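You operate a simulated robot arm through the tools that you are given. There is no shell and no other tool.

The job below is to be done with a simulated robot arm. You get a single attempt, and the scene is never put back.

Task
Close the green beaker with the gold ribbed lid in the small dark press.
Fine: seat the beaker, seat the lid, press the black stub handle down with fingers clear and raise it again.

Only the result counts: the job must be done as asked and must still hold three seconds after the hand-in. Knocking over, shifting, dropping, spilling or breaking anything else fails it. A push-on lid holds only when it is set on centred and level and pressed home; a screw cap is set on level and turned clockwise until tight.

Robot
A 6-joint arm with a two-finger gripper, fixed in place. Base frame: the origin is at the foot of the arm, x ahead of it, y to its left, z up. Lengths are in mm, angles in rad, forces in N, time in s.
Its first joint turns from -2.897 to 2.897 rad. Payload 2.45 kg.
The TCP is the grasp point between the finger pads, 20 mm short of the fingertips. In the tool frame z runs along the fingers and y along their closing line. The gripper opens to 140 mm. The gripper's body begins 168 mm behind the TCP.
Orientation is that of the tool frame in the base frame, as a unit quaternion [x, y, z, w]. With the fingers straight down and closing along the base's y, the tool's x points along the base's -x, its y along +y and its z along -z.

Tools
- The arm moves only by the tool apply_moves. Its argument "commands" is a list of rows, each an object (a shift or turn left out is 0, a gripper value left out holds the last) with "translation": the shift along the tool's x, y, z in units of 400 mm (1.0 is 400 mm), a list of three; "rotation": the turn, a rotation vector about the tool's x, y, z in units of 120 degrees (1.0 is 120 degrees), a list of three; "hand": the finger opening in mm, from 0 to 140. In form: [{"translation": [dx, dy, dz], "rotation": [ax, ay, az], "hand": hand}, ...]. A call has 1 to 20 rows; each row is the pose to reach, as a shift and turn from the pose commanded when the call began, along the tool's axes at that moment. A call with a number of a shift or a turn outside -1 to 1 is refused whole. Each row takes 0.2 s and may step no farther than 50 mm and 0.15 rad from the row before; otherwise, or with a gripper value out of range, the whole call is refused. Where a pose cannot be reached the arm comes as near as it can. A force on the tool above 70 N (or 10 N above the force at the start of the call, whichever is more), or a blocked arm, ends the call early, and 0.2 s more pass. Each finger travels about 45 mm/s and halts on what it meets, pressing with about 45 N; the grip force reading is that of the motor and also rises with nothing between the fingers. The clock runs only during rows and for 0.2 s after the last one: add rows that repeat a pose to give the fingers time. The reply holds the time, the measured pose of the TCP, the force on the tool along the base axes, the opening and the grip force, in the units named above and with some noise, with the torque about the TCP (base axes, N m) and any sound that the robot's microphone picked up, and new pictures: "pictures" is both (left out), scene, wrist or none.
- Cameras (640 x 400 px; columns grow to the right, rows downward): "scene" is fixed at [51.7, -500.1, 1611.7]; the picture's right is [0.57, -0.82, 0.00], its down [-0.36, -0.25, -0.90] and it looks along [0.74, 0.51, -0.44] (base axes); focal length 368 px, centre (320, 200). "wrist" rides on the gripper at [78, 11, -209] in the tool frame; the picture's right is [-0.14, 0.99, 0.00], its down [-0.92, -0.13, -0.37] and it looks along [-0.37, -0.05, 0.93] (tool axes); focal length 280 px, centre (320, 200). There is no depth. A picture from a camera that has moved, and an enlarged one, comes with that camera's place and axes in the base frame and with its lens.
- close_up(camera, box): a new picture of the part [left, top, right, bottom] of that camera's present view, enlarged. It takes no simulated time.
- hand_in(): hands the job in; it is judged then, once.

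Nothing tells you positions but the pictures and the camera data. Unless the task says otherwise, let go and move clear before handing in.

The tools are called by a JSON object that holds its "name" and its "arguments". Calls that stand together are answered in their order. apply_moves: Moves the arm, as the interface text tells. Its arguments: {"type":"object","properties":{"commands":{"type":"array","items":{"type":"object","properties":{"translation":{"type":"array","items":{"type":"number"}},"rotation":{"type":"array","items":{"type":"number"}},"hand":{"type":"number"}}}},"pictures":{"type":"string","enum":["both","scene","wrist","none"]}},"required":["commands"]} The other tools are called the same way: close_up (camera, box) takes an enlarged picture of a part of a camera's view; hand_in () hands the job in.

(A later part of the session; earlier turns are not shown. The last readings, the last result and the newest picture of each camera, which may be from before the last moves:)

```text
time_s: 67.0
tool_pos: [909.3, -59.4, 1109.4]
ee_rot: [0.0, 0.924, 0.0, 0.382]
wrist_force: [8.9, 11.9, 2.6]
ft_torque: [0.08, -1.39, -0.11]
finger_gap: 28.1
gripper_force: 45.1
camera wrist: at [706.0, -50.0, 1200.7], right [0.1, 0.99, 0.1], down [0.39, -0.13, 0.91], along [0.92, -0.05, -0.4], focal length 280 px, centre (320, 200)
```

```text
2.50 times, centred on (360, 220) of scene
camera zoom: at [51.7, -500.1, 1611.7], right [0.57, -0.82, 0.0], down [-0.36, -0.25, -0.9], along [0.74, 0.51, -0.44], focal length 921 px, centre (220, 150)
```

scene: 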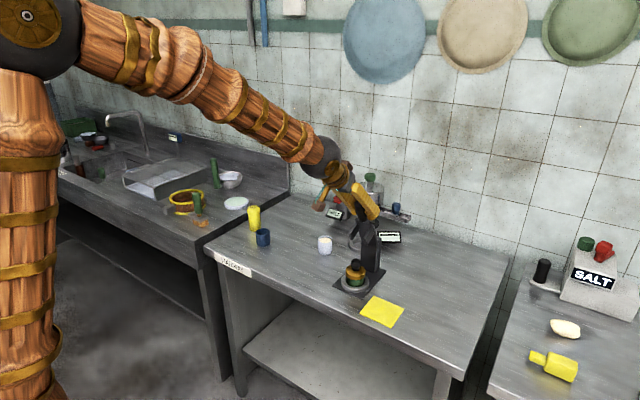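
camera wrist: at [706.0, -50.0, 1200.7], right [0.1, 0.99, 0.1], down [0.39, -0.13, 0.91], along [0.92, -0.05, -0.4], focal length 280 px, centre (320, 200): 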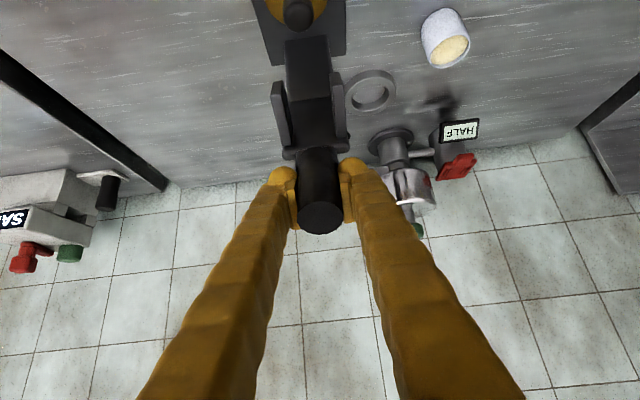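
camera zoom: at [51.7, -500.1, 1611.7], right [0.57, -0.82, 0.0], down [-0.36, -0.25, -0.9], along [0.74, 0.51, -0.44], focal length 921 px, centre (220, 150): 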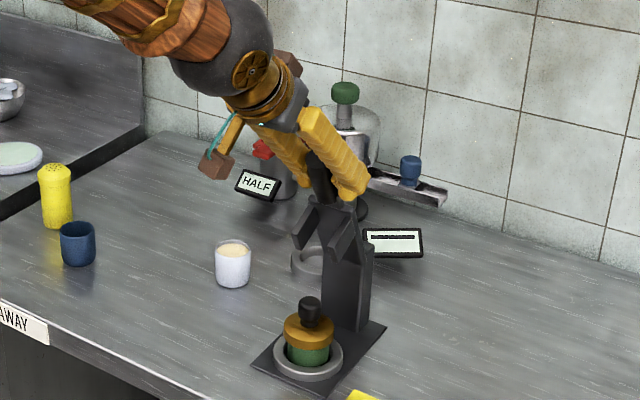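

The lever swings smoothly and the lid is untouched. I'll continue along the arc to about 58° past vertical and inspect the pads' approach to the lid.

{"name": "apply_moves", "arguments": {"commands": [{"translation": [0.0268, 0.001, -0.008], "hand": 0}, {"translation": [0.0536, 0.002, -0.0143], "hand": 0}, {"translation": [0.0812, 0.002, -0.018], "hand": 0}, {"translation": [0.1089, 0.002, -0.0212], "hand": 0}, {"translation": [0.1367, 0.002, -0.021], "hand": 0}, {"translation": [0.1646, 0.002, -0.0203], "hand": 0}, {"translation": [0.192, 0.002, -0.016], "hand": 0}, {"translation": [0.2194, 0.002, -0.0115], "hand": 0}]}}

{"name": "close_up", "arguments": {"camera": "scene", "box": [300, 180, 400, 300]}}

{"name": "close_up", "arguments": {"camera": "wrist", "box": [240, 40, 400, 240]}}

```text
time_s: 68.8
tool_pos: [843.5, -58.5, 1050.0]
ee_rot: [0.001, 0.924, 0.0, 0.383]
wrist_force: [-0.1, 0.0, -0.5]
ft_torque: [0.02, 0.0, 0.03]
finger_gap: 0.0
gripper_force: 28.9
camera wrist: at [640.4, -48.6, 1141.8], right [0.1, 0.99, 0.1], down [0.39, -0.13, 0.91], along [0.92, -0.05, -0.4], focal length 280 px, centre (320, 200)
```

scene: 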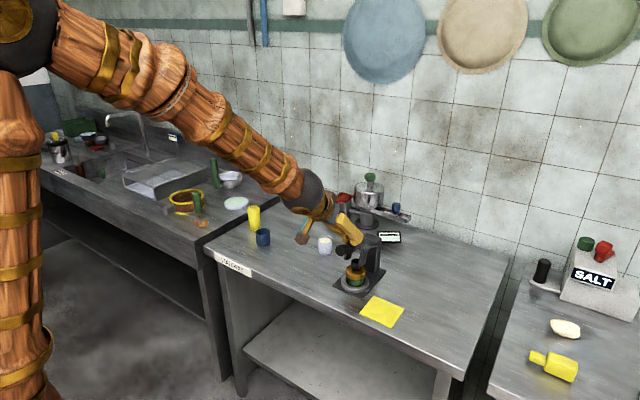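
wrist: 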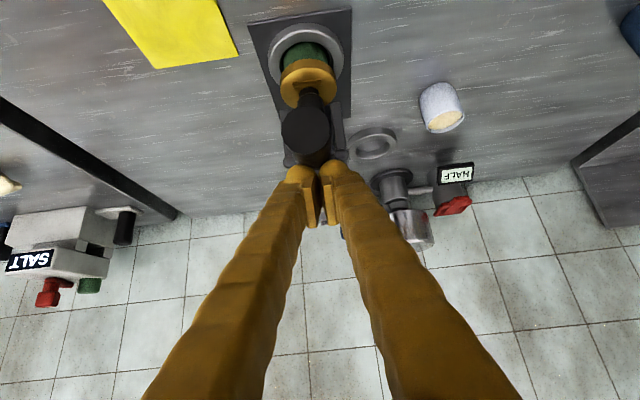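

```text
3.33 times, centred on (350, 240) of scene
camera zoom: at [51.7, -500.1, 1611.7], right [0.57, -0.82, 0.0], down [-0.36, -0.25, -0.9], along [0.74, 0.51, -0.44], focal length 1228 px, centre (220, 67)
```

zoom: 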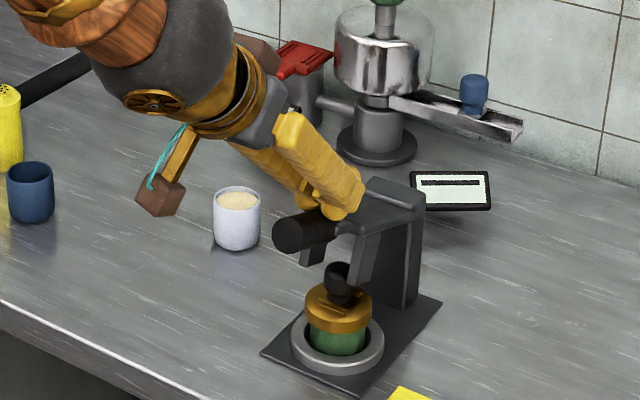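

```text
2.00 times, centred on (320, 140) of wrist
camera zoom: at [640.4, -48.6, 1141.8], right [0.1, 0.99, 0.1], down [0.39, -0.13, 0.91], along [0.92, -0.05, -0.4], focal length 561 px, centre (320, 320)
```

zoom: 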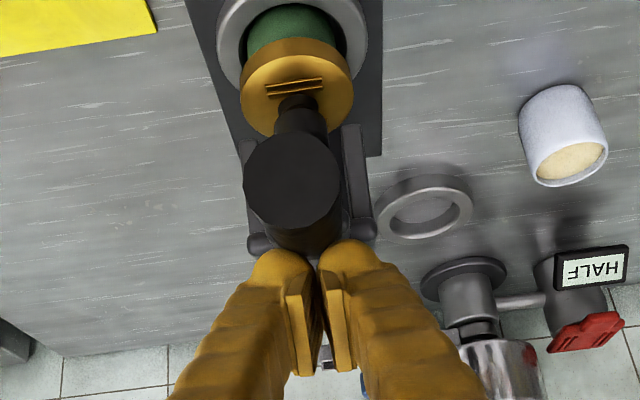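

The handle slipped out of the pads near the end; the fingers are now closed and the lever is lower on its own. I'll look closely at where the lever and the lid are now before moving.

{"name": "close_up", "arguments": {"camera": "scene", "box": [325, 230, 385, 290]}}

{"name": "close_up", "arguments": {"camera": "wrist", "box": [260, 20, 360, 180]}}

```text
6.67 times, centred on (355, 260) of scene
camera zoom: at [51.7, -500.1, 1611.7], right [0.57, -0.82, 0.0], down [-0.36, -0.25, -0.9], along [0.74, 0.51, -0.44], focal length 2456 px, centre (87, -200)
```

zoom: 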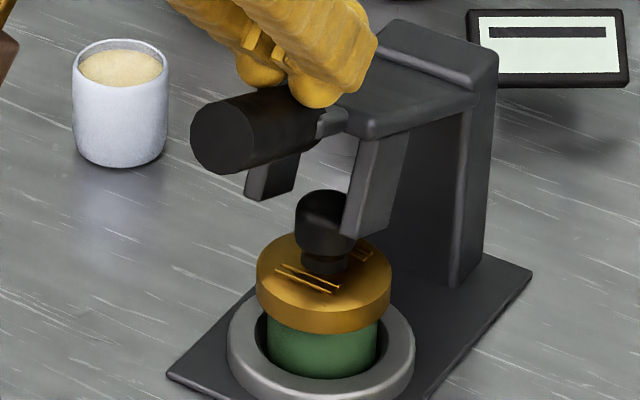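

```text
2.50 times, centred on (310, 100) of wrist
camera zoom: at [640.4, -48.6, 1141.8], right [0.1, 0.99, 0.1], down [0.39, -0.13, 0.91], along [0.92, -0.05, -0.4], focal length 701 px, centre (345, 450)
```

zoom: 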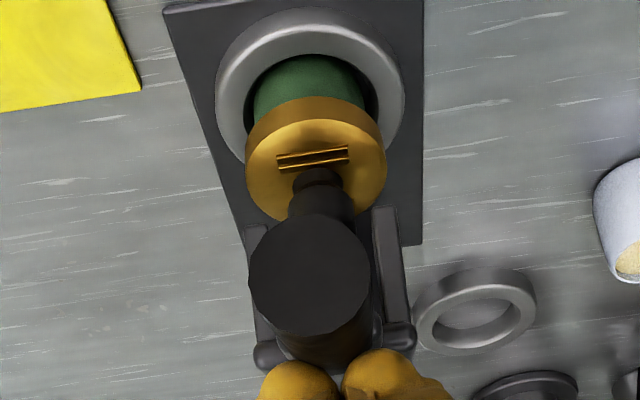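

The lever now sits about 17° above horizontal with its pads still clear of the lid, and the lid is undisturbed. I'll wait briefly to see whether the lever stays put by itself.

{"name": "apply_moves", "arguments": {"commands": [{"translation": [0, 0, 0], "hand": 0}, {"translation": [0, 0, 0], "hand": 0}, {"translation": [0, 0, 0], "hand": 0}]}}

{"name": "close_up", "arguments": {"camera": "scene", "box": [325, 230, 385, 290]}}

```text
time_s: 69.6
tool_pos: [842.9, -59.0, 1050.6]
ee_rot: [-0.001, 0.924, 0.0, 0.383]
wrist_force: [1.3, -0.4, 0.7]
ft_torque: [-0.02, -0.03, 0.0]
finger_gap: 0.1
gripper_force: 29.6
camera wrist: at [640.7, -48.8, 1142.1], right [0.1, 0.99, 0.1], down [0.39, -0.13, 0.91], along [0.92, -0.05, -0.4], focal length 280 px, centre (320, 200)
```

scene: 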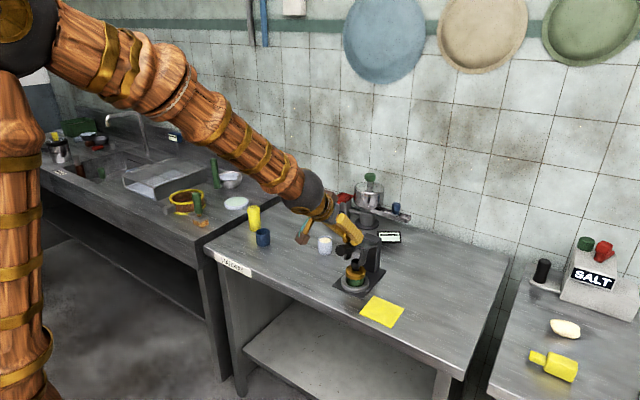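
wrist: 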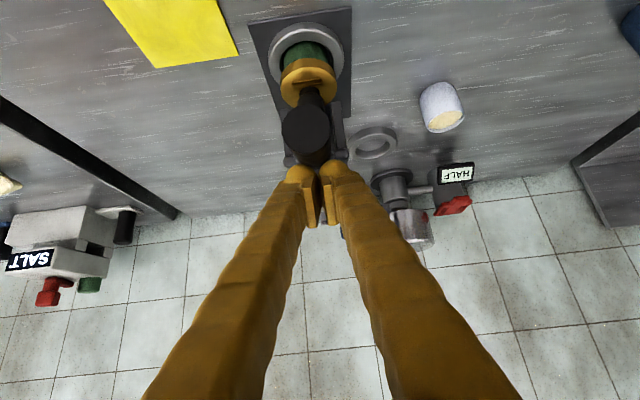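

```text
6.67 times, centred on (355, 260) of scene
camera zoom: at [51.7, -500.1, 1611.7], right [0.57, -0.82, 0.0], down [-0.36, -0.25, -0.9], along [0.74, 0.51, -0.44], focal length 2456 px, centre (87, -200)
```

zoom: 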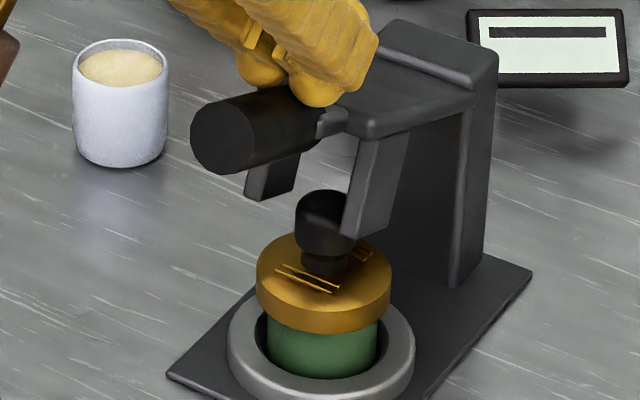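

The lever stays where it is left (friction hinge), pads still above the lid. I'll back off, turn the tool to point straight down with fingers closed, and hover above the middle of the handle.

{"name": "apply_moves", "arguments": {"commands": [{"translation": [0, 0, -0.08], "hand": 0}, {"translation": [0, -0.001, -0.16], "hand": 0}, {"translation": [0, -0.0025, -0.2], "hand": 0}, {"translation": [0.001, -0.0025, -0.2], "rotation": [0, 0.0625, 0], "hand": 0}, {"translation": [0.002, -0.0025, -0.19], "rotation": [0, 0.125, 0], "hand": 0}, {"translation": [0.003, -0.0025, -0.18], "rotation": [0, 0.1875, 0], "hand": 0}, {"translation": [0.005, -0.0025, -0.16], "rotation": [0, 0.25, 0], "hand": 0}, {"translation": [0.006, -0.0025, -0.145], "rotation": [0, 0.3125, 0], "hand": 0}, {"translation": [0.0075, -0.0025, -0.1328], "rotation": [0, 0.375, 0], "hand": 0}, {"translation": [0.0075, -0.0025, -0.1328], "rotation": [0, 0.375, 0], "hand": 0}]}}

{"name": "close_up", "arguments": {"camera": "scene", "box": [315, 210, 395, 290]}}

{"name": "close_up", "arguments": {"camera": "wrist", "box": [240, 100, 400, 300]}}

```text
time_s: 71.8
tool_pos: [805.1, -59.9, 1084.7]
ee_rot: [0.0, 1.0, 0.0, -0.001]
wrist_force: [0.4, -0.1, -0.2]
ft_torque: [0.01, 0.02, 0.04]
finger_gap: 0.0
gripper_force: 29.2
camera wrist: at [726.3, -49.7, 1294.1], right [0.14, 0.99, 0.0], down [0.92, -0.13, 0.37], along [0.36, -0.05, -0.93], focal length 280 px, centre (320, 200)
```

scene: 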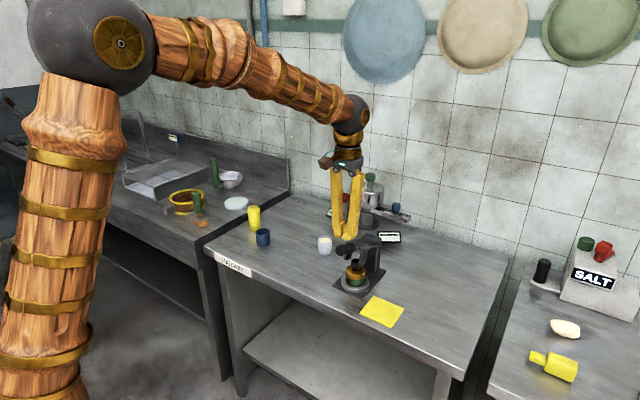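
wrist: 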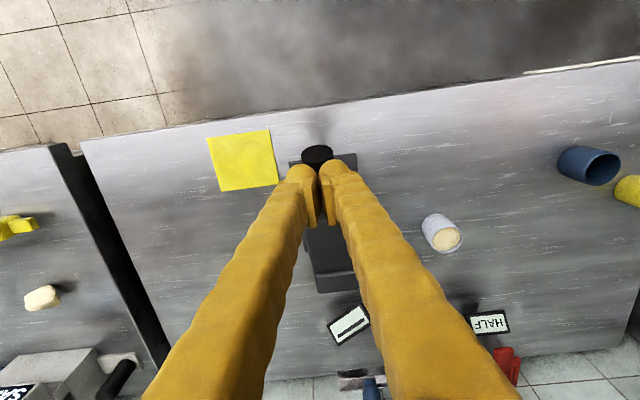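

```text
5.00 times, centred on (355, 250) of scene
camera zoom: at [51.7, -500.1, 1611.7], right [0.57, -0.82, 0.0], down [-0.36, -0.25, -0.9], along [0.74, 0.51, -0.44], focal length 1842 px, centre (145, -50)
```

zoom: 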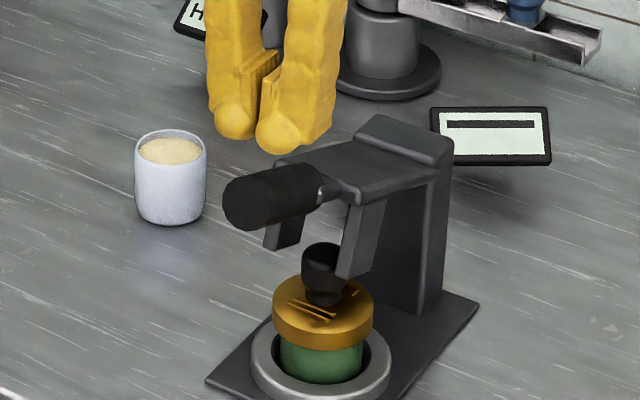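

```text
2.00 times, centred on (320, 200) of wrist
camera zoom: at [726.3, -49.7, 1294.1], right [0.14, 0.99, 0.0], down [0.92, -0.13, 0.37], along [0.36, -0.05, -0.93], focal length 561 px, centre (320, 200)
```

zoom: 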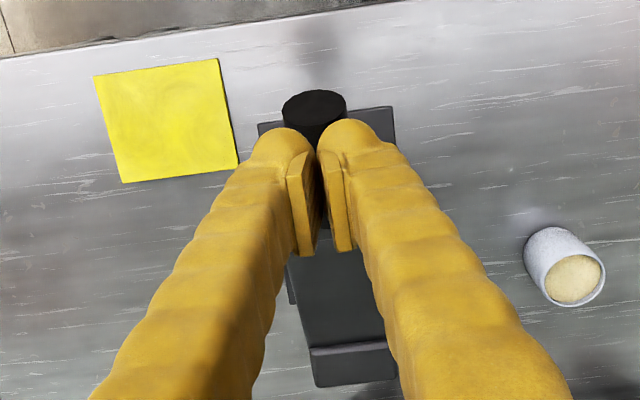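

The closed fingers are over the middle of the handle, well away from the lid. I'll press down along the handle's arc in stages, watching the force.

{"name": "apply_moves", "arguments": {"commands": [{"translation": [0, 0, 0.0375], "hand": 0}, {"translation": [0, 0, 0.0575], "hand": 0}, {"translation": [0.00875, 0, 0.075], "hand": 0}, {"translation": [0.01625, 0, 0.0925], "hand": 0}, {"translation": [0.02325, 0, 0.1105], "hand": 0}, {"translation": [0.0295, 0, 0.1285], "hand": 0}]}}

{"name": "close_up", "arguments": {"camera": "scene", "box": [315, 210, 395, 290]}}

```text
time_s: 73.2
tool_pos: [792.8, -60.1, 1033.7]
ee_rot: [0.0, 1.0, 0.0, 0.0]
wrist_force: [0.5, 0.6, 0.4]
ft_torque: [0.03, 0.01, 0.0]
finger_gap: 0.0
gripper_force: 29.6
camera wrist: at [714.5, -50.1, 1242.0], right [0.14, 0.99, 0.0], down [0.92, -0.13, 0.37], along [0.37, -0.05, -0.93], focal length 280 px, centre (320, 200)
```

scene: 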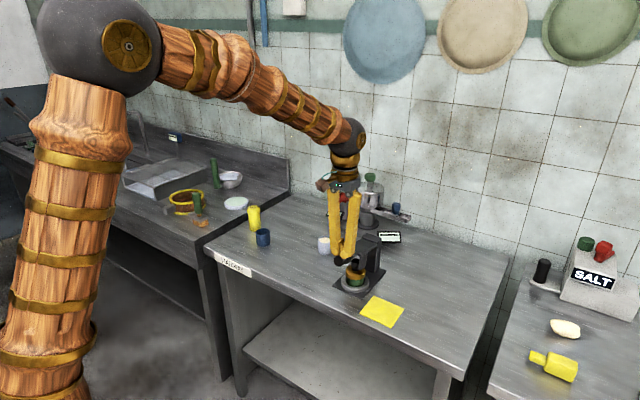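
wrist: 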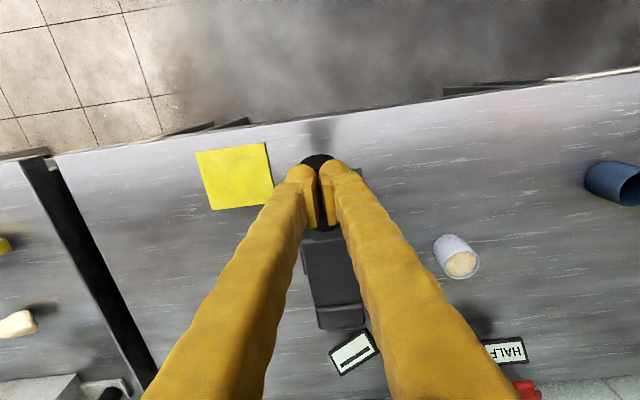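

```text
5.00 times, centred on (355, 250) of scene
camera zoom: at [51.7, -500.1, 1611.7], right [0.57, -0.82, 0.0], down [-0.36, -0.25, -0.9], along [0.74, 0.51, -0.44], focal length 1842 px, centre (145, -50)
```

zoom: 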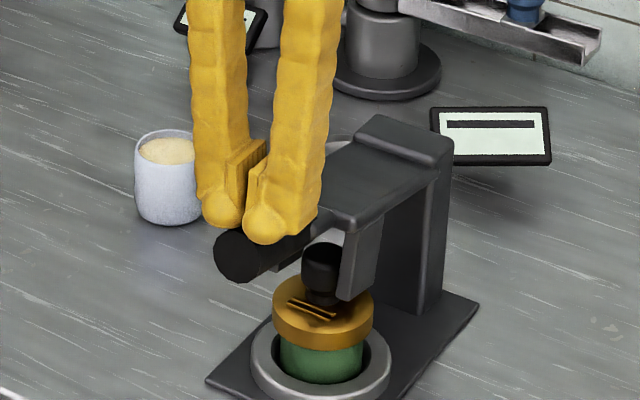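

The lever follows with almost no force, and the lid is still undisturbed. I'll continue toward lid contact.

{"name": "apply_moves", "arguments": {"commands": [{"translation": [0.00525, 0, 0.0185], "hand": 0}, {"translation": [0.00975, 0, 0.037], "hand": 0}, {"translation": [0.0135, 0, 0.056], "hand": 0}, {"translation": [0.01625, 0, 0.075], "hand": 0}, {"translation": [0.0185, 0, 0.094], "hand": 0}]}}

{"name": "close_up", "arguments": {"camera": "scene", "box": [320, 235, 390, 305]}}

```text
time_s: 74.4
tool_pos: [786.2, -58.7, 996.2]
ee_rot: [0.0, 1.0, 0.001, 0.0]
wrist_force: [-1.1, -0.2, 3.4]
ft_torque: [-0.02, -0.02, 0.0]
finger_gap: 6.0
gripper_force: 29.7
camera wrist: at [706.5, -49.7, 1204.7], right [0.14, 0.99, 0.0], down [0.92, -0.13, 0.37], along [0.36, -0.05, -0.93], focal length 280 px, centre (320, 200)
```

scene: 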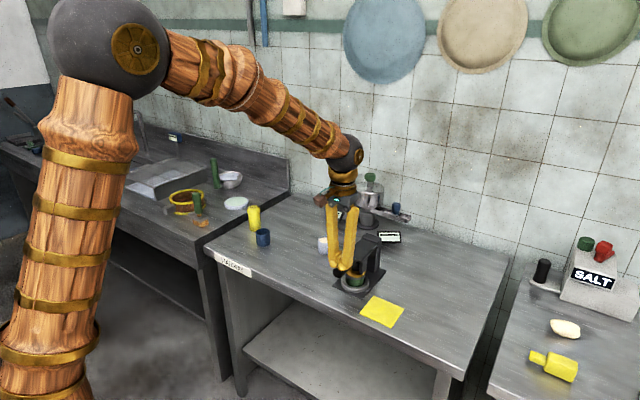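
wrist: 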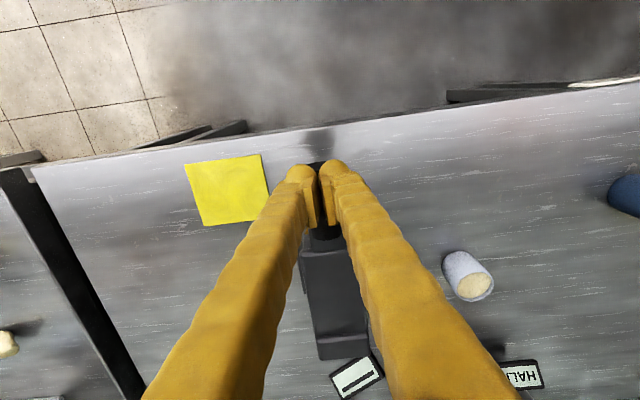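

```text
5.71 times, centred on (355, 270) of scene
camera zoom: at [51.7, -500.1, 1611.7], right [0.57, -0.82, 0.0], down [-0.36, -0.25, -0.9], along [0.74, 0.51, -0.44], focal length 2105 px, centre (120, -200)
```

zoom: 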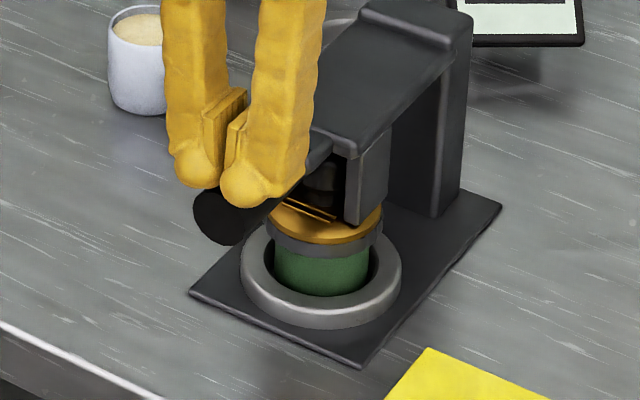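

{"name": "close_up", "arguments": {"camera": "scene", "box": [335, 255, 380, 300]}}

{"name": "close_up", "arguments": {"camera": "wrist", "box": [270, 130, 370, 260]}}

```text
8.89 times, centred on (358, 278) of scene
camera zoom: at [51.7, -500.1, 1611.7], right [0.57, -0.82, 0.0], down [-0.36, -0.25, -0.9], along [0.74, 0.51, -0.44], focal length 3275 px, centre (-13, -489)
```

zoom: 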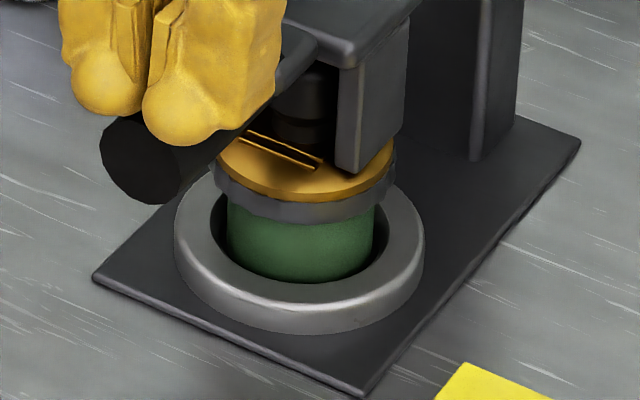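

```text
3.08 times, centred on (320, 195) of wrist
camera zoom: at [706.5, -49.7, 1204.7], right [0.14, 0.99, 0.0], down [0.92, -0.13, 0.37], along [0.36, -0.05, -0.93], focal length 863 px, centre (320, 215)
```

zoom: 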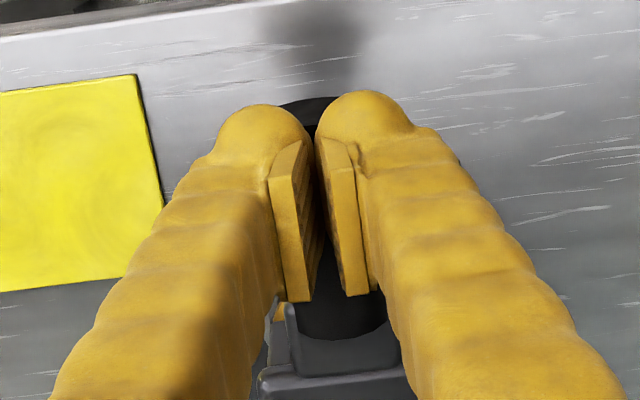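

The round handle is wedging the two fingertips apart, and contact with the lid is just beginning. I'll lift off, turn the gripper a quarter turn so both fingertips sit in line along the handle, and then press.

{"name": "apply_moves", "arguments": {"commands": [{"translation": [0, 0, -0.05], "hand": 0}, {"translation": [0, 0, -0.1], "hand": 0}, {"translation": [0, 0, -0.15], "hand": 0}, {"translation": [0, 0, -0.15], "rotation": [0, 0, 0.07], "hand": 0}, {"translation": [0, 0, -0.15], "rotation": [0, 0, 0.14], "hand": 0}, {"translation": [0, 0, -0.15], "rotation": [0, 0, 0.21], "hand": 0}, {"translation": [0, 0, -0.15], "rotation": [0, 0, 0.28], "hand": 0}, {"translation": [0, 0, -0.15], "rotation": [0, 0, 0.35], "hand": 0}, {"translation": [0, 0, -0.15], "rotation": [0, 0, 0.42], "hand": 0}, {"translation": [0, 0, -0.15], "rotation": [0, 0, 0.49], "hand": 0}, {"translation": [0, 0, -0.15], "rotation": [0, 0, 0.56], "hand": 0}, {"translation": [0, 0, -0.15], "rotation": [0, 0, 0.63], "hand": 0}, {"translation": [0, 0, -0.15], "rotation": [0, 0, 0.7], "hand": 0}, {"translation": [0, 0, -0.15], "rotation": [0, 0, 0.75], "hand": 0}, {"translation": [0, 0, -0.15], "rotation": [0, 0, 0.75], "hand": 0}]}}

{"name": "close_up", "arguments": {"camera": "scene", "box": [320, 225, 390, 295]}}

{"name": "close_up", "arguments": {"camera": "wrist", "box": [220, 80, 420, 260]}}

```text
time_s: 77.6
tool_pos: [786.8, -59.9, 1056.6]
ee_rot: [0.708, 0.706, 0.001, 0.0]
wrist_force: [0.0, -0.4, -0.4]
ft_torque: [0.03, 0.01, 0.02]
finger_gap: 0.2
gripper_force: 29.6
camera wrist: at [795.8, 17.5, 1264.8], right [0.99, -0.14, 0.0], down [-0.13, -0.92, 0.37], along [-0.05, -0.36, -0.93], focal length 280 px, centre (320, 200)
```

scene: 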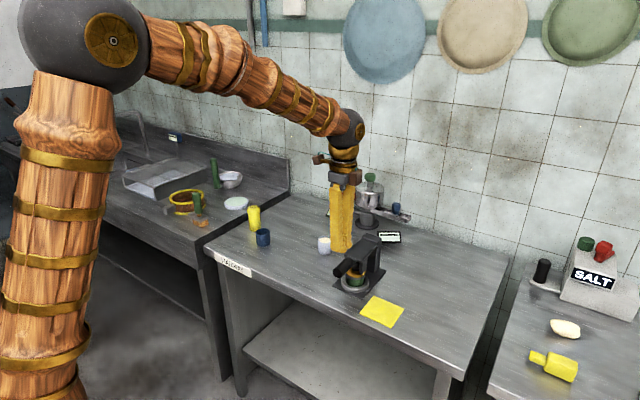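
wrist: 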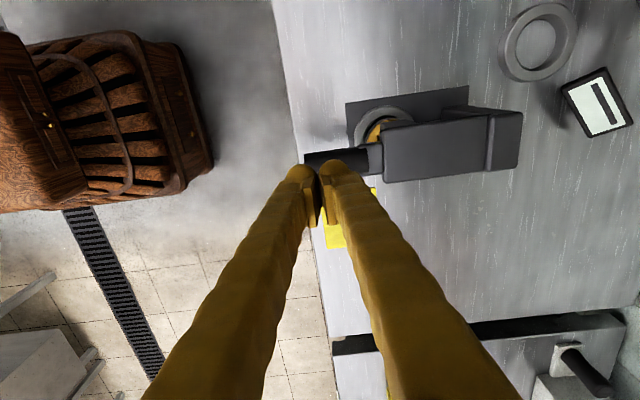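

```text
5.71 times, centred on (355, 260) of scene
camera zoom: at [51.7, -500.1, 1611.7], right [0.57, -0.82, 0.0], down [-0.36, -0.25, -0.9], along [0.74, 0.51, -0.44], focal length 2105 px, centre (120, -143)
```

zoom: 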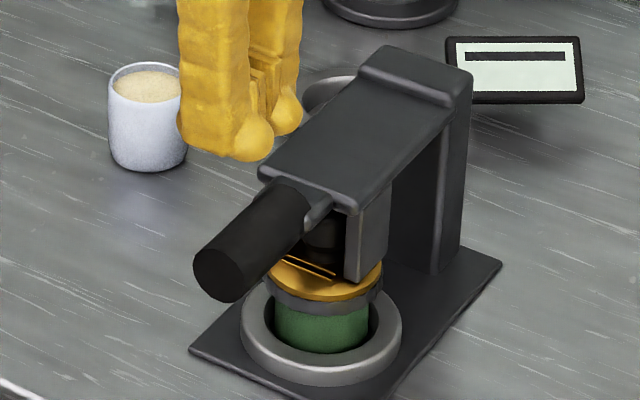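

```text
2.22 times, centred on (320, 170) of wrist
camera zoom: at [795.8, 17.5, 1264.8], right [0.99, -0.14, 0.0], down [-0.13, -0.92, 0.37], along [-0.05, -0.36, -0.93], focal length 623 px, centre (320, 267)
```

zoom: 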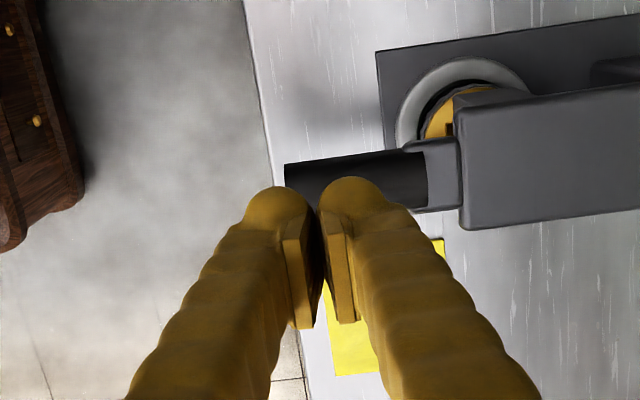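

The gripper is now turned, with both fingertips in line over the handle and aligned with it in y. I'll go down onto the handle and press in small steps.

{"name": "apply_moves", "arguments": {"commands": [{"translation": [0, 0.008, 0.05], "hand": 0}, {"translation": [0, 0.015, 0.1], "hand": 0}, {"translation": [0, 0.015, 0.135], "hand": 0}, {"translation": [0, 0.015, 0.145], "hand": 0}]}}

{"name": "close_up", "arguments": {"camera": "scene", "box": [320, 235, 390, 305]}}

{"name": "close_up", "arguments": {"camera": "wrist", "box": [270, 100, 470, 260]}}

```text
time_s: 78.6
tool_pos: [792.1, -60.3, 999.0]
ee_rot: [0.707, 0.707, 0.0, 0.001]
wrist_force: [1.0, 0.4, 2.0]
ft_torque: [-0.02, 0.03, -0.01]
finger_gap: 5.9
gripper_force: 29.7
camera wrist: at [802.1, 17.2, 1206.7], right [0.99, -0.14, 0.0], down [-0.13, -0.92, 0.37], along [-0.05, -0.36, -0.93], focal length 280 px, centre (320, 200)
```

scene: 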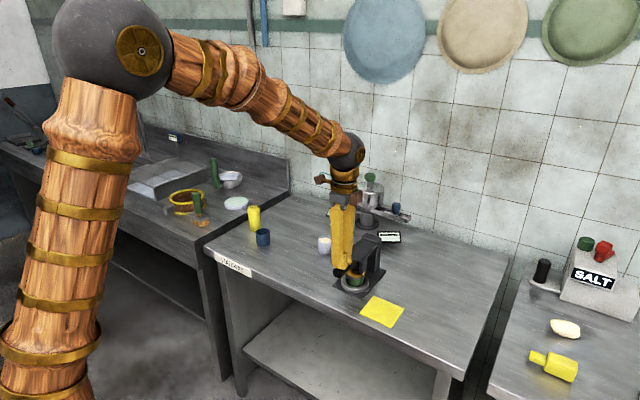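
wrist: 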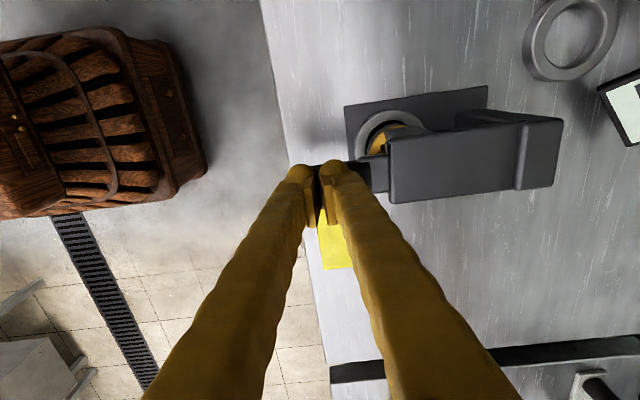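

```text
5.71 times, centred on (355, 270) of scene
camera zoom: at [51.7, -500.1, 1611.7], right [0.57, -0.82, 0.0], down [-0.36, -0.25, -0.9], along [0.74, 0.51, -0.44], focal length 2105 px, centre (120, -200)
```

zoom: 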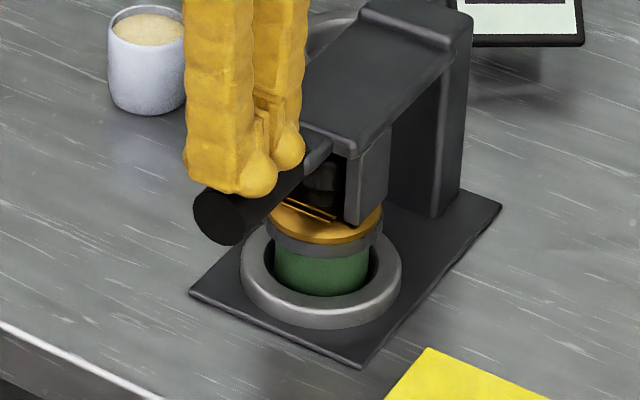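

```text
2.50 times, centred on (370, 180) of wrist
camera zoom: at [802.1, 17.2, 1206.7], right [0.99, -0.14, 0.0], down [-0.13, -0.92, 0.37], along [-0.05, -0.36, -0.93], focal length 701 px, centre (195, 250)
```

zoom: 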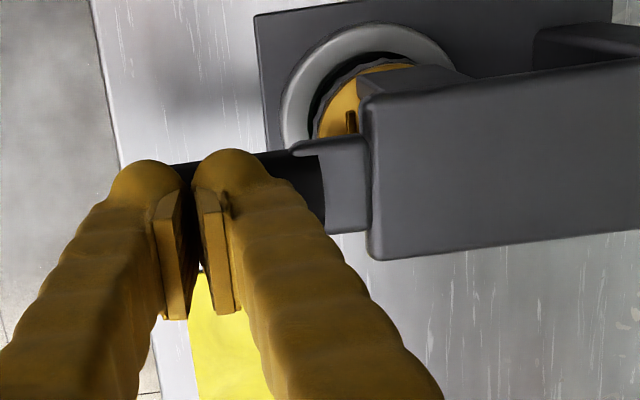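

{"name": "close_up", "arguments": {"camera": "wrist", "box": [345, 100, 425, 170]}}

{"name": "close_up", "arguments": {"camera": "scene", "box": [340, 260, 376, 296]}}

```text
5.71 times, centred on (385, 135) of wrist
camera zoom: at [802.1, 17.2, 1206.7], right [0.99, -0.14, 0.0], down [-0.13, -0.92, 0.37], along [-0.05, -0.36, -0.93], focal length 1602 px, centre (-51, 571)
```

zoom: 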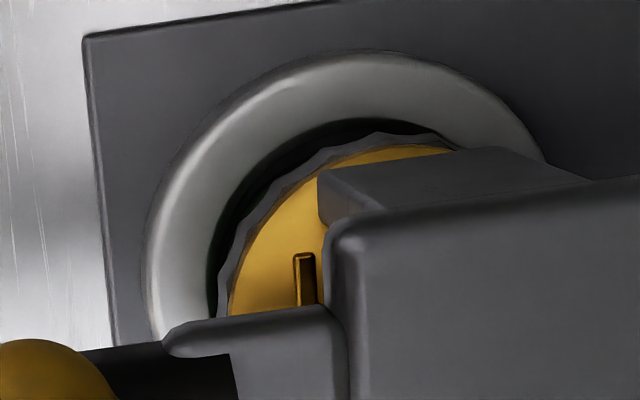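

```text
11.11 times, centred on (358, 278) of scene
camera zoom: at [51.7, -500.1, 1611.7], right [0.57, -0.82, 0.0], down [-0.36, -0.25, -0.9], along [0.74, 0.51, -0.44], focal length 4094 px, centre (-102, -667)
```

zoom: 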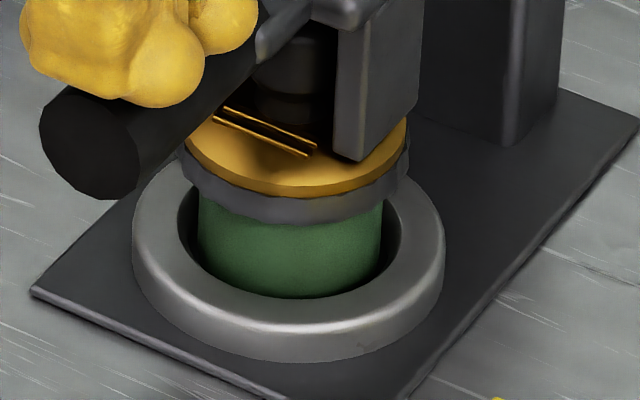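

The pads of the lever now rest on the lid, whose skirt shows a scalloped grey band. I'll keep pressing in small steps and watch for a firm reaction.

{"name": "apply_moves", "arguments": {"commands": [{"translation": [0, 0, 0.005], "hand": 0}], "pictures": "none"}}

{"name": "apply_moves", "arguments": {"commands": [{"translation": [0, 0, 0.005], "hand": 0}], "pictures": "none"}}

```text
time_s: 79.0
tool_pos: [792.1, -59.4, 996.8]
ee_rot: [0.707, 0.707, 0.0, 0.001]
wrist_force: [-2.9, -0.3, 20.4]
ft_torque: [-0.02, 0.02, 0.01]
finger_gap: 6.1
gripper_force: 29.6
```

```text
time_s: 79.4
tool_pos: [792.7, -59.2, 996.4]
ee_rot: [0.707, 0.707, 0.002, 0.002]
wrist_force: [-6.3, -1.0, 46.4]
ft_torque: [0.0, 0.03, -0.02]
finger_gap: 5.6
gripper_force: 29.4
```

{"name": "close_up", "arguments": {"camera": "scene", "box": [340, 260, 376, 296]}}

{"name": "close_up", "arguments": {"camera": "wrist", "box": [345, 100, 425, 170]}}

```text
11.11 times, centred on (358, 278) of scene
camera zoom: at [51.7, -500.1, 1611.7], right [0.57, -0.82, 0.0], down [-0.36, -0.25, -0.9], along [0.74, 0.51, -0.44], focal length 4094 px, centre (-102, -667)
```

zoom: 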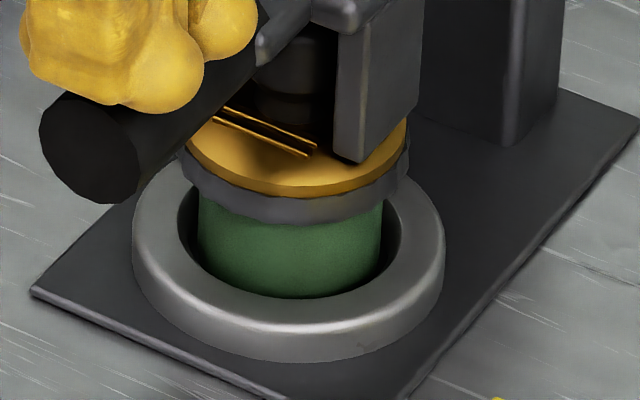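

```text
5.71 times, centred on (385, 135) of wrist
camera zoom: at [801.5, 17.3, 1205.0], right [0.99, -0.14, 0.0], down [-0.13, -0.92, 0.37], along [-0.05, -0.37, -0.93], focal length 1602 px, centre (-51, 571)
```

zoom: 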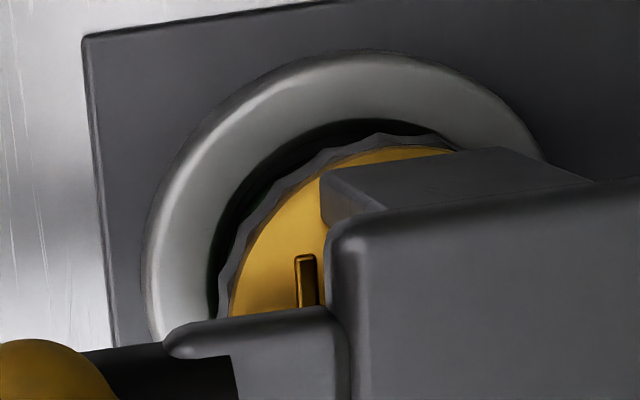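

The lever is at a firm stop with about 46 N at the handle. One more small push to be sure, then I'll unload.

{"name": "apply_moves", "arguments": {"commands": [{"translation": [0, 0, 0.0025], "hand": 0}, {"translation": [0, 0, 0.0025], "hand": 0}], "pictures": "none"}}

```text
time_s: 80.0
tool_pos: [792.6, -60.1, 996.8]
ee_rot: [0.707, 0.707, 0.002, 0.001]
wrist_force: [-5.9, -1.0, 27.1]
ft_torque: [0.01, 0.12, 0.1]
finger_gap: 5.8
gripper_force: 29.8
stopped in row 2: the force on the tool passed its limit at 72 N (the readings are from after the stop); the commanded pose is now the measured one
```

The handle met a firm stop (72 N peak), so the lid is pressed home. Now I'll lift off, turn the gripper back, and tilt it to regrip the handle and raise the lever.

{"name": "apply_moves", "arguments": {"commands": [{"translation": [0, 0, -0.03], "hand": 0}, {"translation": [0, 0, -0.1], "hand": 0}, {"translation": [0, 0, -0.18], "hand": 0}, {"translation": [0, 0, -0.2], "rotation": [0, 0, -0.07], "hand": 0}, {"translation": [0, 0, -0.2], "rotation": [0, 0, -0.14], "hand": 0}, {"translation": [0, 0, -0.2], "rotation": [0, 0, -0.21], "hand": 0}, {"translation": [0, 0, -0.2], "rotation": [0, 0, -0.28], "hand": 0}, {"translation": [0, 0, -0.2], "rotation": [0, 0, -0.35], "hand": 0}, {"translation": [0, 0, -0.2], "rotation": [0, 0, -0.42], "hand": 0}, {"translation": [0, 0, -0.2], "rotation": [0, 0, -0.49], "hand": 0}, {"translation": [0, 0, -0.2], "rotation": [0, 0, -0.56], "hand": 0}, {"translation": [0, 0, -0.2], "rotation": [0, 0, -0.63], "hand": 0}, {"translation": [0, 0, -0.2], "rotation": [0, 0, -0.7], "hand": 0}, {"translation": [0, 0, -0.2], "rotation": [0, 0, -0.75], "hand": 0}, {"translation": [0, 0, -0.2], "rotation": [0, 0, -0.75], "hand": 0}]}}

{"name": "close_up", "arguments": {"camera": "scene", "box": [320, 235, 390, 305]}}

```text
time_s: 83.2
tool_pos: [792.3, -61.0, 1075.7]
ee_rot: [-0.001, 1.0, 0.0, 0.002]
wrist_force: [-0.3, -0.4, -0.3]
ft_torque: [-0.04, 0.0, -0.01]
finger_gap: 0.0
gripper_force: 29.3
camera wrist: at [712.8, -50.2, 1283.7], right [0.14, 0.99, 0.0], down [0.92, -0.13, 0.37], along [0.37, -0.05, -0.93], focal length 280 px, centre (320, 200)
```

scene: 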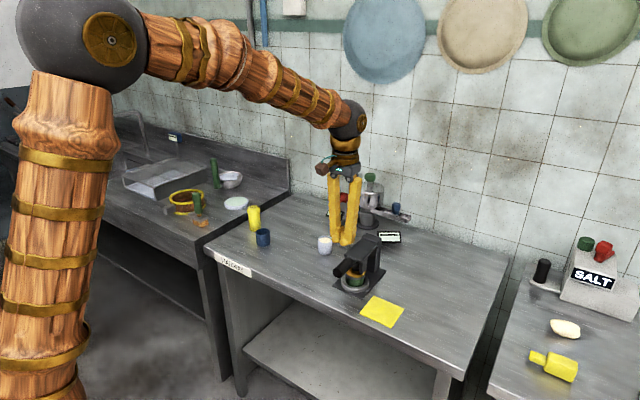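
wrist: 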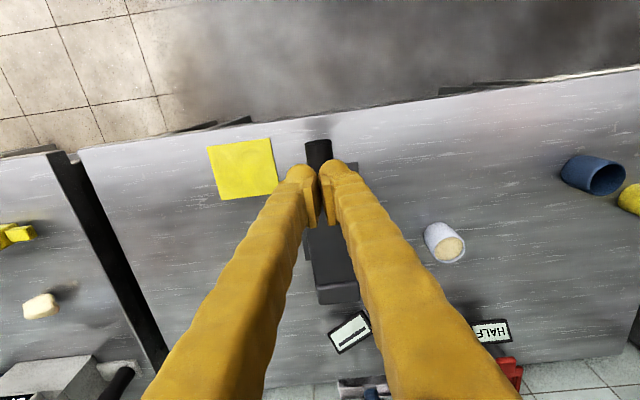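

```text
5.71 times, centred on (355, 270) of scene
camera zoom: at [51.7, -500.1, 1611.7], right [0.57, -0.82, 0.0], down [-0.36, -0.25, -0.9], along [0.74, 0.51, -0.44], focal length 2105 px, centre (120, -200)
```

zoom: 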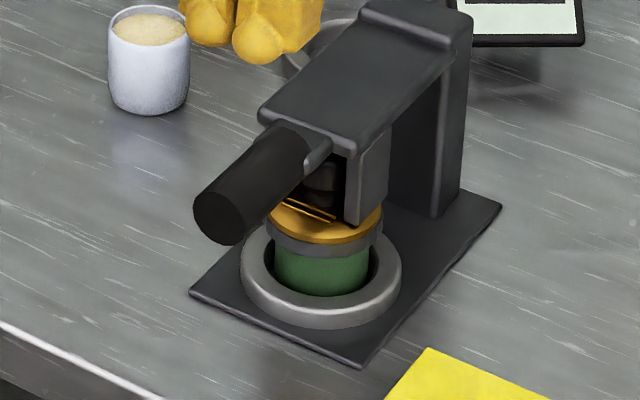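

The lever rests on the lid and everything else is undisturbed. I'll tilt the tool forward 45°, open, and take a pre-grasp position in front of the handle.

{"name": "apply_moves", "arguments": {"commands": [{"translation": [0.03, 0.0015, 0], "rotation": [0, -0.0625, 0], "hand": 20}, {"translation": [0.07, 0.0015, 0.01], "rotation": [0, -0.125, 0], "hand": 38}, {"translation": [0.1, 0.0015, 0.03], "rotation": [0, -0.1875, 0], "hand": 54}, {"translation": [0.115, 0.0015, 0.06], "rotation": [0, -0.25, 0], "hand": 64}, {"translation": [0.115, 0.0015, 0.1], "rotation": [0, -0.3125, 0], "hand": 64}, {"translation": [0.115, 0.0015, 0.13], "rotation": [0, -0.375, 0], "hand": 64}, {"translation": [0.115, 0.0015, 0.151], "rotation": [0, -0.375, 0], "hand": 64}, {"translation": [0.115, 0.0015, 0.151], "rotation": [0, -0.375, 0], "hand": 64}]}}

{"name": "close_up", "arguments": {"camera": "scene", "box": [300, 200, 400, 300]}}

{"name": "close_up", "arguments": {"camera": "wrist", "box": [240, 80, 400, 240]}}

```text
time_s: 85.0
tool_pos: [745.1, -50.0, 1017.7]
ee_rot: [-0.056, 0.928, -0.007, 0.369]
wrist_force: [0.7, 0.0, 1.3]
ft_torque: [0.05, 0.22, -0.04]
finger_gap: 64.1
gripper_force: 0.0
out of reach, approached as far as the arm can: row 6, 7, 8
camera wrist: at [543.5, -54.7, 1115.4], right [0.0, 1.0, 0.04], down [0.42, -0.04, 0.91], along [0.91, 0.02, -0.42], focal length 280 px, centre (320, 200)
```

scene: 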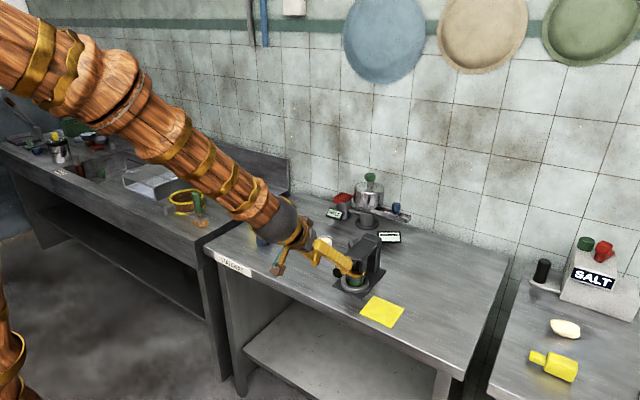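
wrist: 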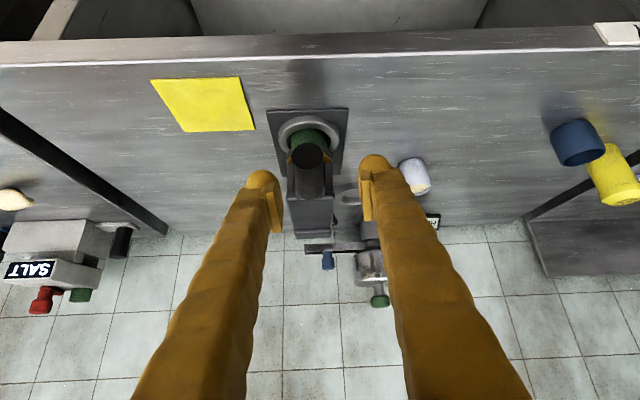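

```text
4.00 times, centred on (350, 250) of scene
camera zoom: at [51.7, -500.1, 1611.7], right [0.57, -0.82, 0.0], down [-0.36, -0.25, -0.9], along [0.74, 0.51, -0.44], focal length 1474 px, centre (200, 0)
```

zoom: 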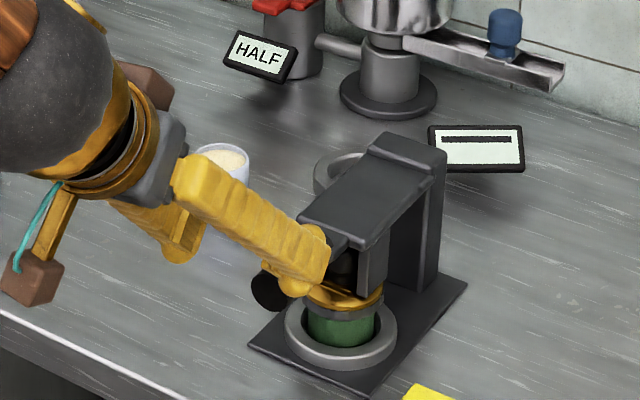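

```text
2.50 times, centred on (320, 160) of wrist
camera zoom: at [543.5, -54.7, 1115.4], right [0.0, 1.0, 0.04], down [0.42, -0.04, 0.91], along [0.91, 0.02, -0.42], focal length 701 px, centre (320, 300)
```

zoom: 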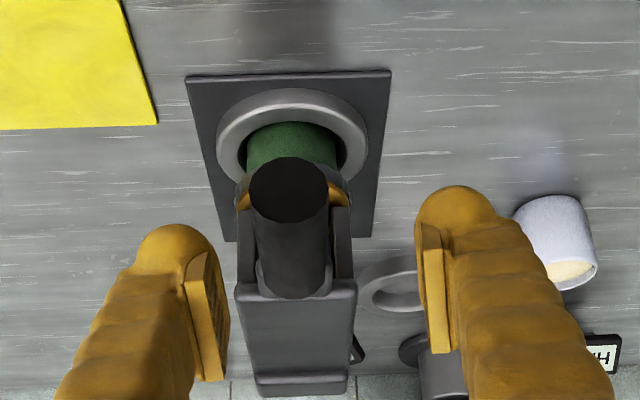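

That 45° pose this close in is beyond the arm's reach, so it drifted slightly without touching anything. I'll back up to a vertical tool pose above the handle instead.

{"name": "apply_moves", "arguments": {"commands": [{"translation": [-0.05, 0, -0.02], "rotation": [0, 0.0625, 0], "hand": 64}, {"translation": [-0.1, 0, -0.045], "rotation": [0, 0.125, 0], "hand": 64}, {"translation": [-0.13, 0, -0.06], "rotation": [0, 0.1875, 0], "hand": 64}, {"translation": [-0.1547, 0, -0.0716], "rotation": [0, 0.25, 0], "hand": 64}, {"translation": [-0.1547, 0, -0.0716], "rotation": [0, 0.3125, 0], "hand": 64}, {"translation": [-0.1547, 0, -0.0716], "rotation": [0, 0.375, 0], "hand": 64}, {"translation": [-0.1547, 0, -0.0716], "rotation": [0, 0.375, 0], "hand": 64}]}}

{"name": "close_up", "arguments": {"camera": "wrist", "box": [240, 80, 400, 240]}}

```text
time_s: 86.6
tool_pos: [772.2, -51.2, 1085.3]
ee_rot: [0.0, 1.0, -0.001, 0.001]
wrist_force: [0.6, 0.4, -0.1]
ft_torque: [0.02, 0.02, 0.02]
finger_gap: 64.0
gripper_force: 0.1
out of reach, approached as far as the arm can: row 1, 2
camera wrist: at [692.5, -41.3, 1293.6], right [0.14, 0.99, 0.0], down [0.92, -0.13, 0.37], along [0.37, -0.05, -0.93], focal length 280 px, centre (320, 200)
```

scene: 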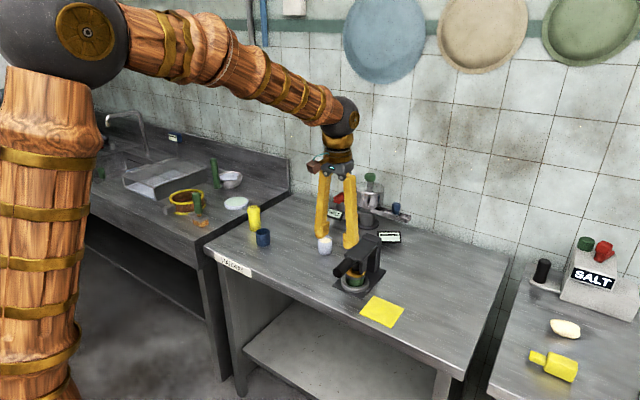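
wrist: 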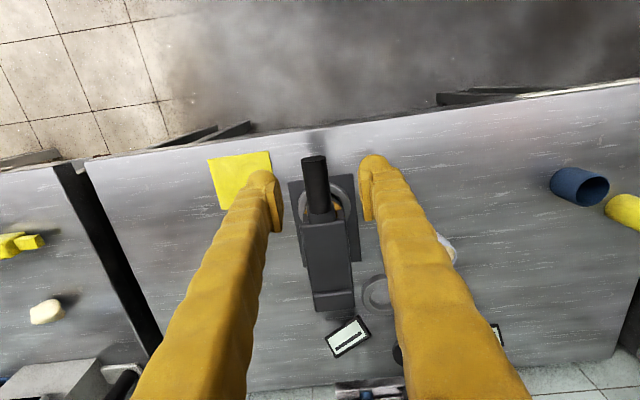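

```text
2.50 times, centred on (320, 160) of wrist
camera zoom: at [692.5, -41.3, 1293.6], right [0.14, 0.99, 0.0], down [0.92, -0.13, 0.37], along [0.37, -0.05, -0.93], focal length 701 px, centre (320, 300)
```

zoom: 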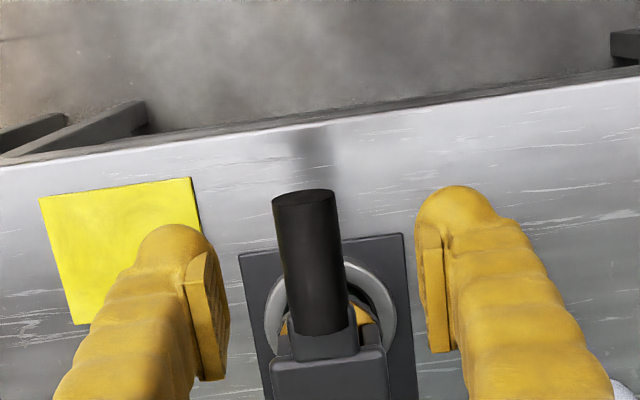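

The tool is vertical again, about 8 mm off in y after that drift. I'll realign over the handle (y ≈ -60) and descend partway to check.

{"name": "apply_moves", "arguments": {"commands": [{"translation": [-0.032, -0.01, 0.05], "hand": 64}, {"translation": [-0.0638, -0.0193, 0.1], "hand": 64}, {"translation": [-0.0638, -0.0193, 0.15], "hand": 64}, {"translation": [-0.0638, -0.0193, 0.19], "hand": 64}, {"translation": [-0.0638, -0.0193, 0.19], "hand": 64}]}}

{"name": "close_up", "arguments": {"camera": "wrist", "box": [240, 100, 400, 260]}}

```text
time_s: 87.8
tool_pos: [798.3, -60.4, 1009.1]
ee_rot: [-0.001, 1.0, 0.0, 0.001]
wrist_force: [-0.2, -0.2, 0.0]
ft_torque: [-0.05, 0.02, 0.01]
finger_gap: 63.9
gripper_force: 0.0
camera wrist: at [718.5, -49.3, 1217.6], right [0.14, 0.99, 0.0], down [0.92, -0.13, 0.37], along [0.37, -0.05, -0.93], focal length 280 px, centre (320, 200)
```

scene: 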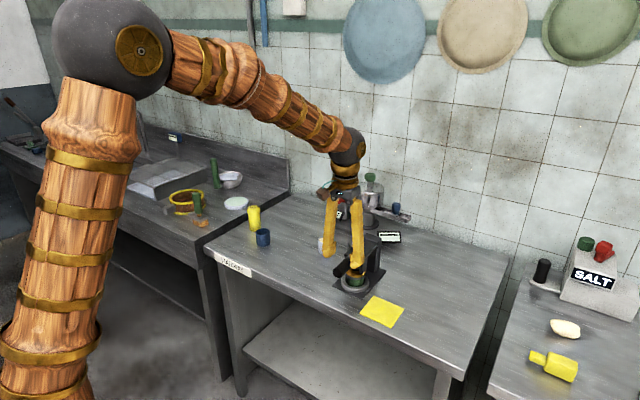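
wrist: 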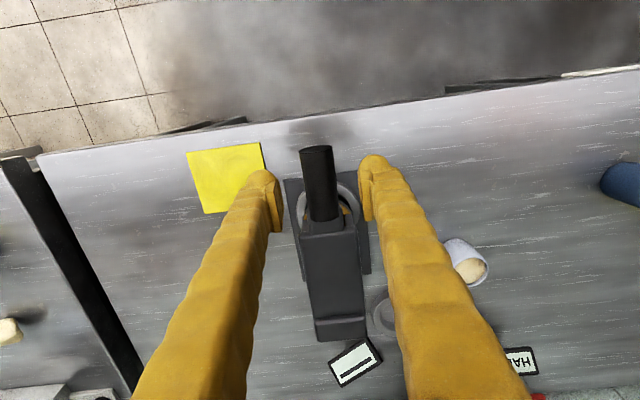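

```text
2.50 times, centred on (320, 180) of wrist
camera zoom: at [718.5, -49.3, 1217.6], right [0.14, 0.99, 0.0], down [0.92, -0.13, 0.37], along [0.37, -0.05, -0.93], focal length 701 px, centre (320, 250)
```

zoom: 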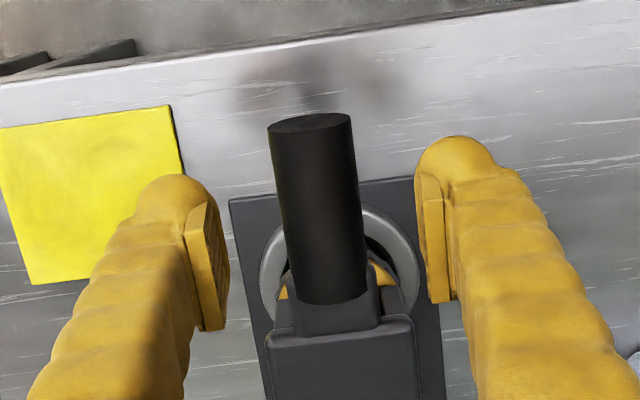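

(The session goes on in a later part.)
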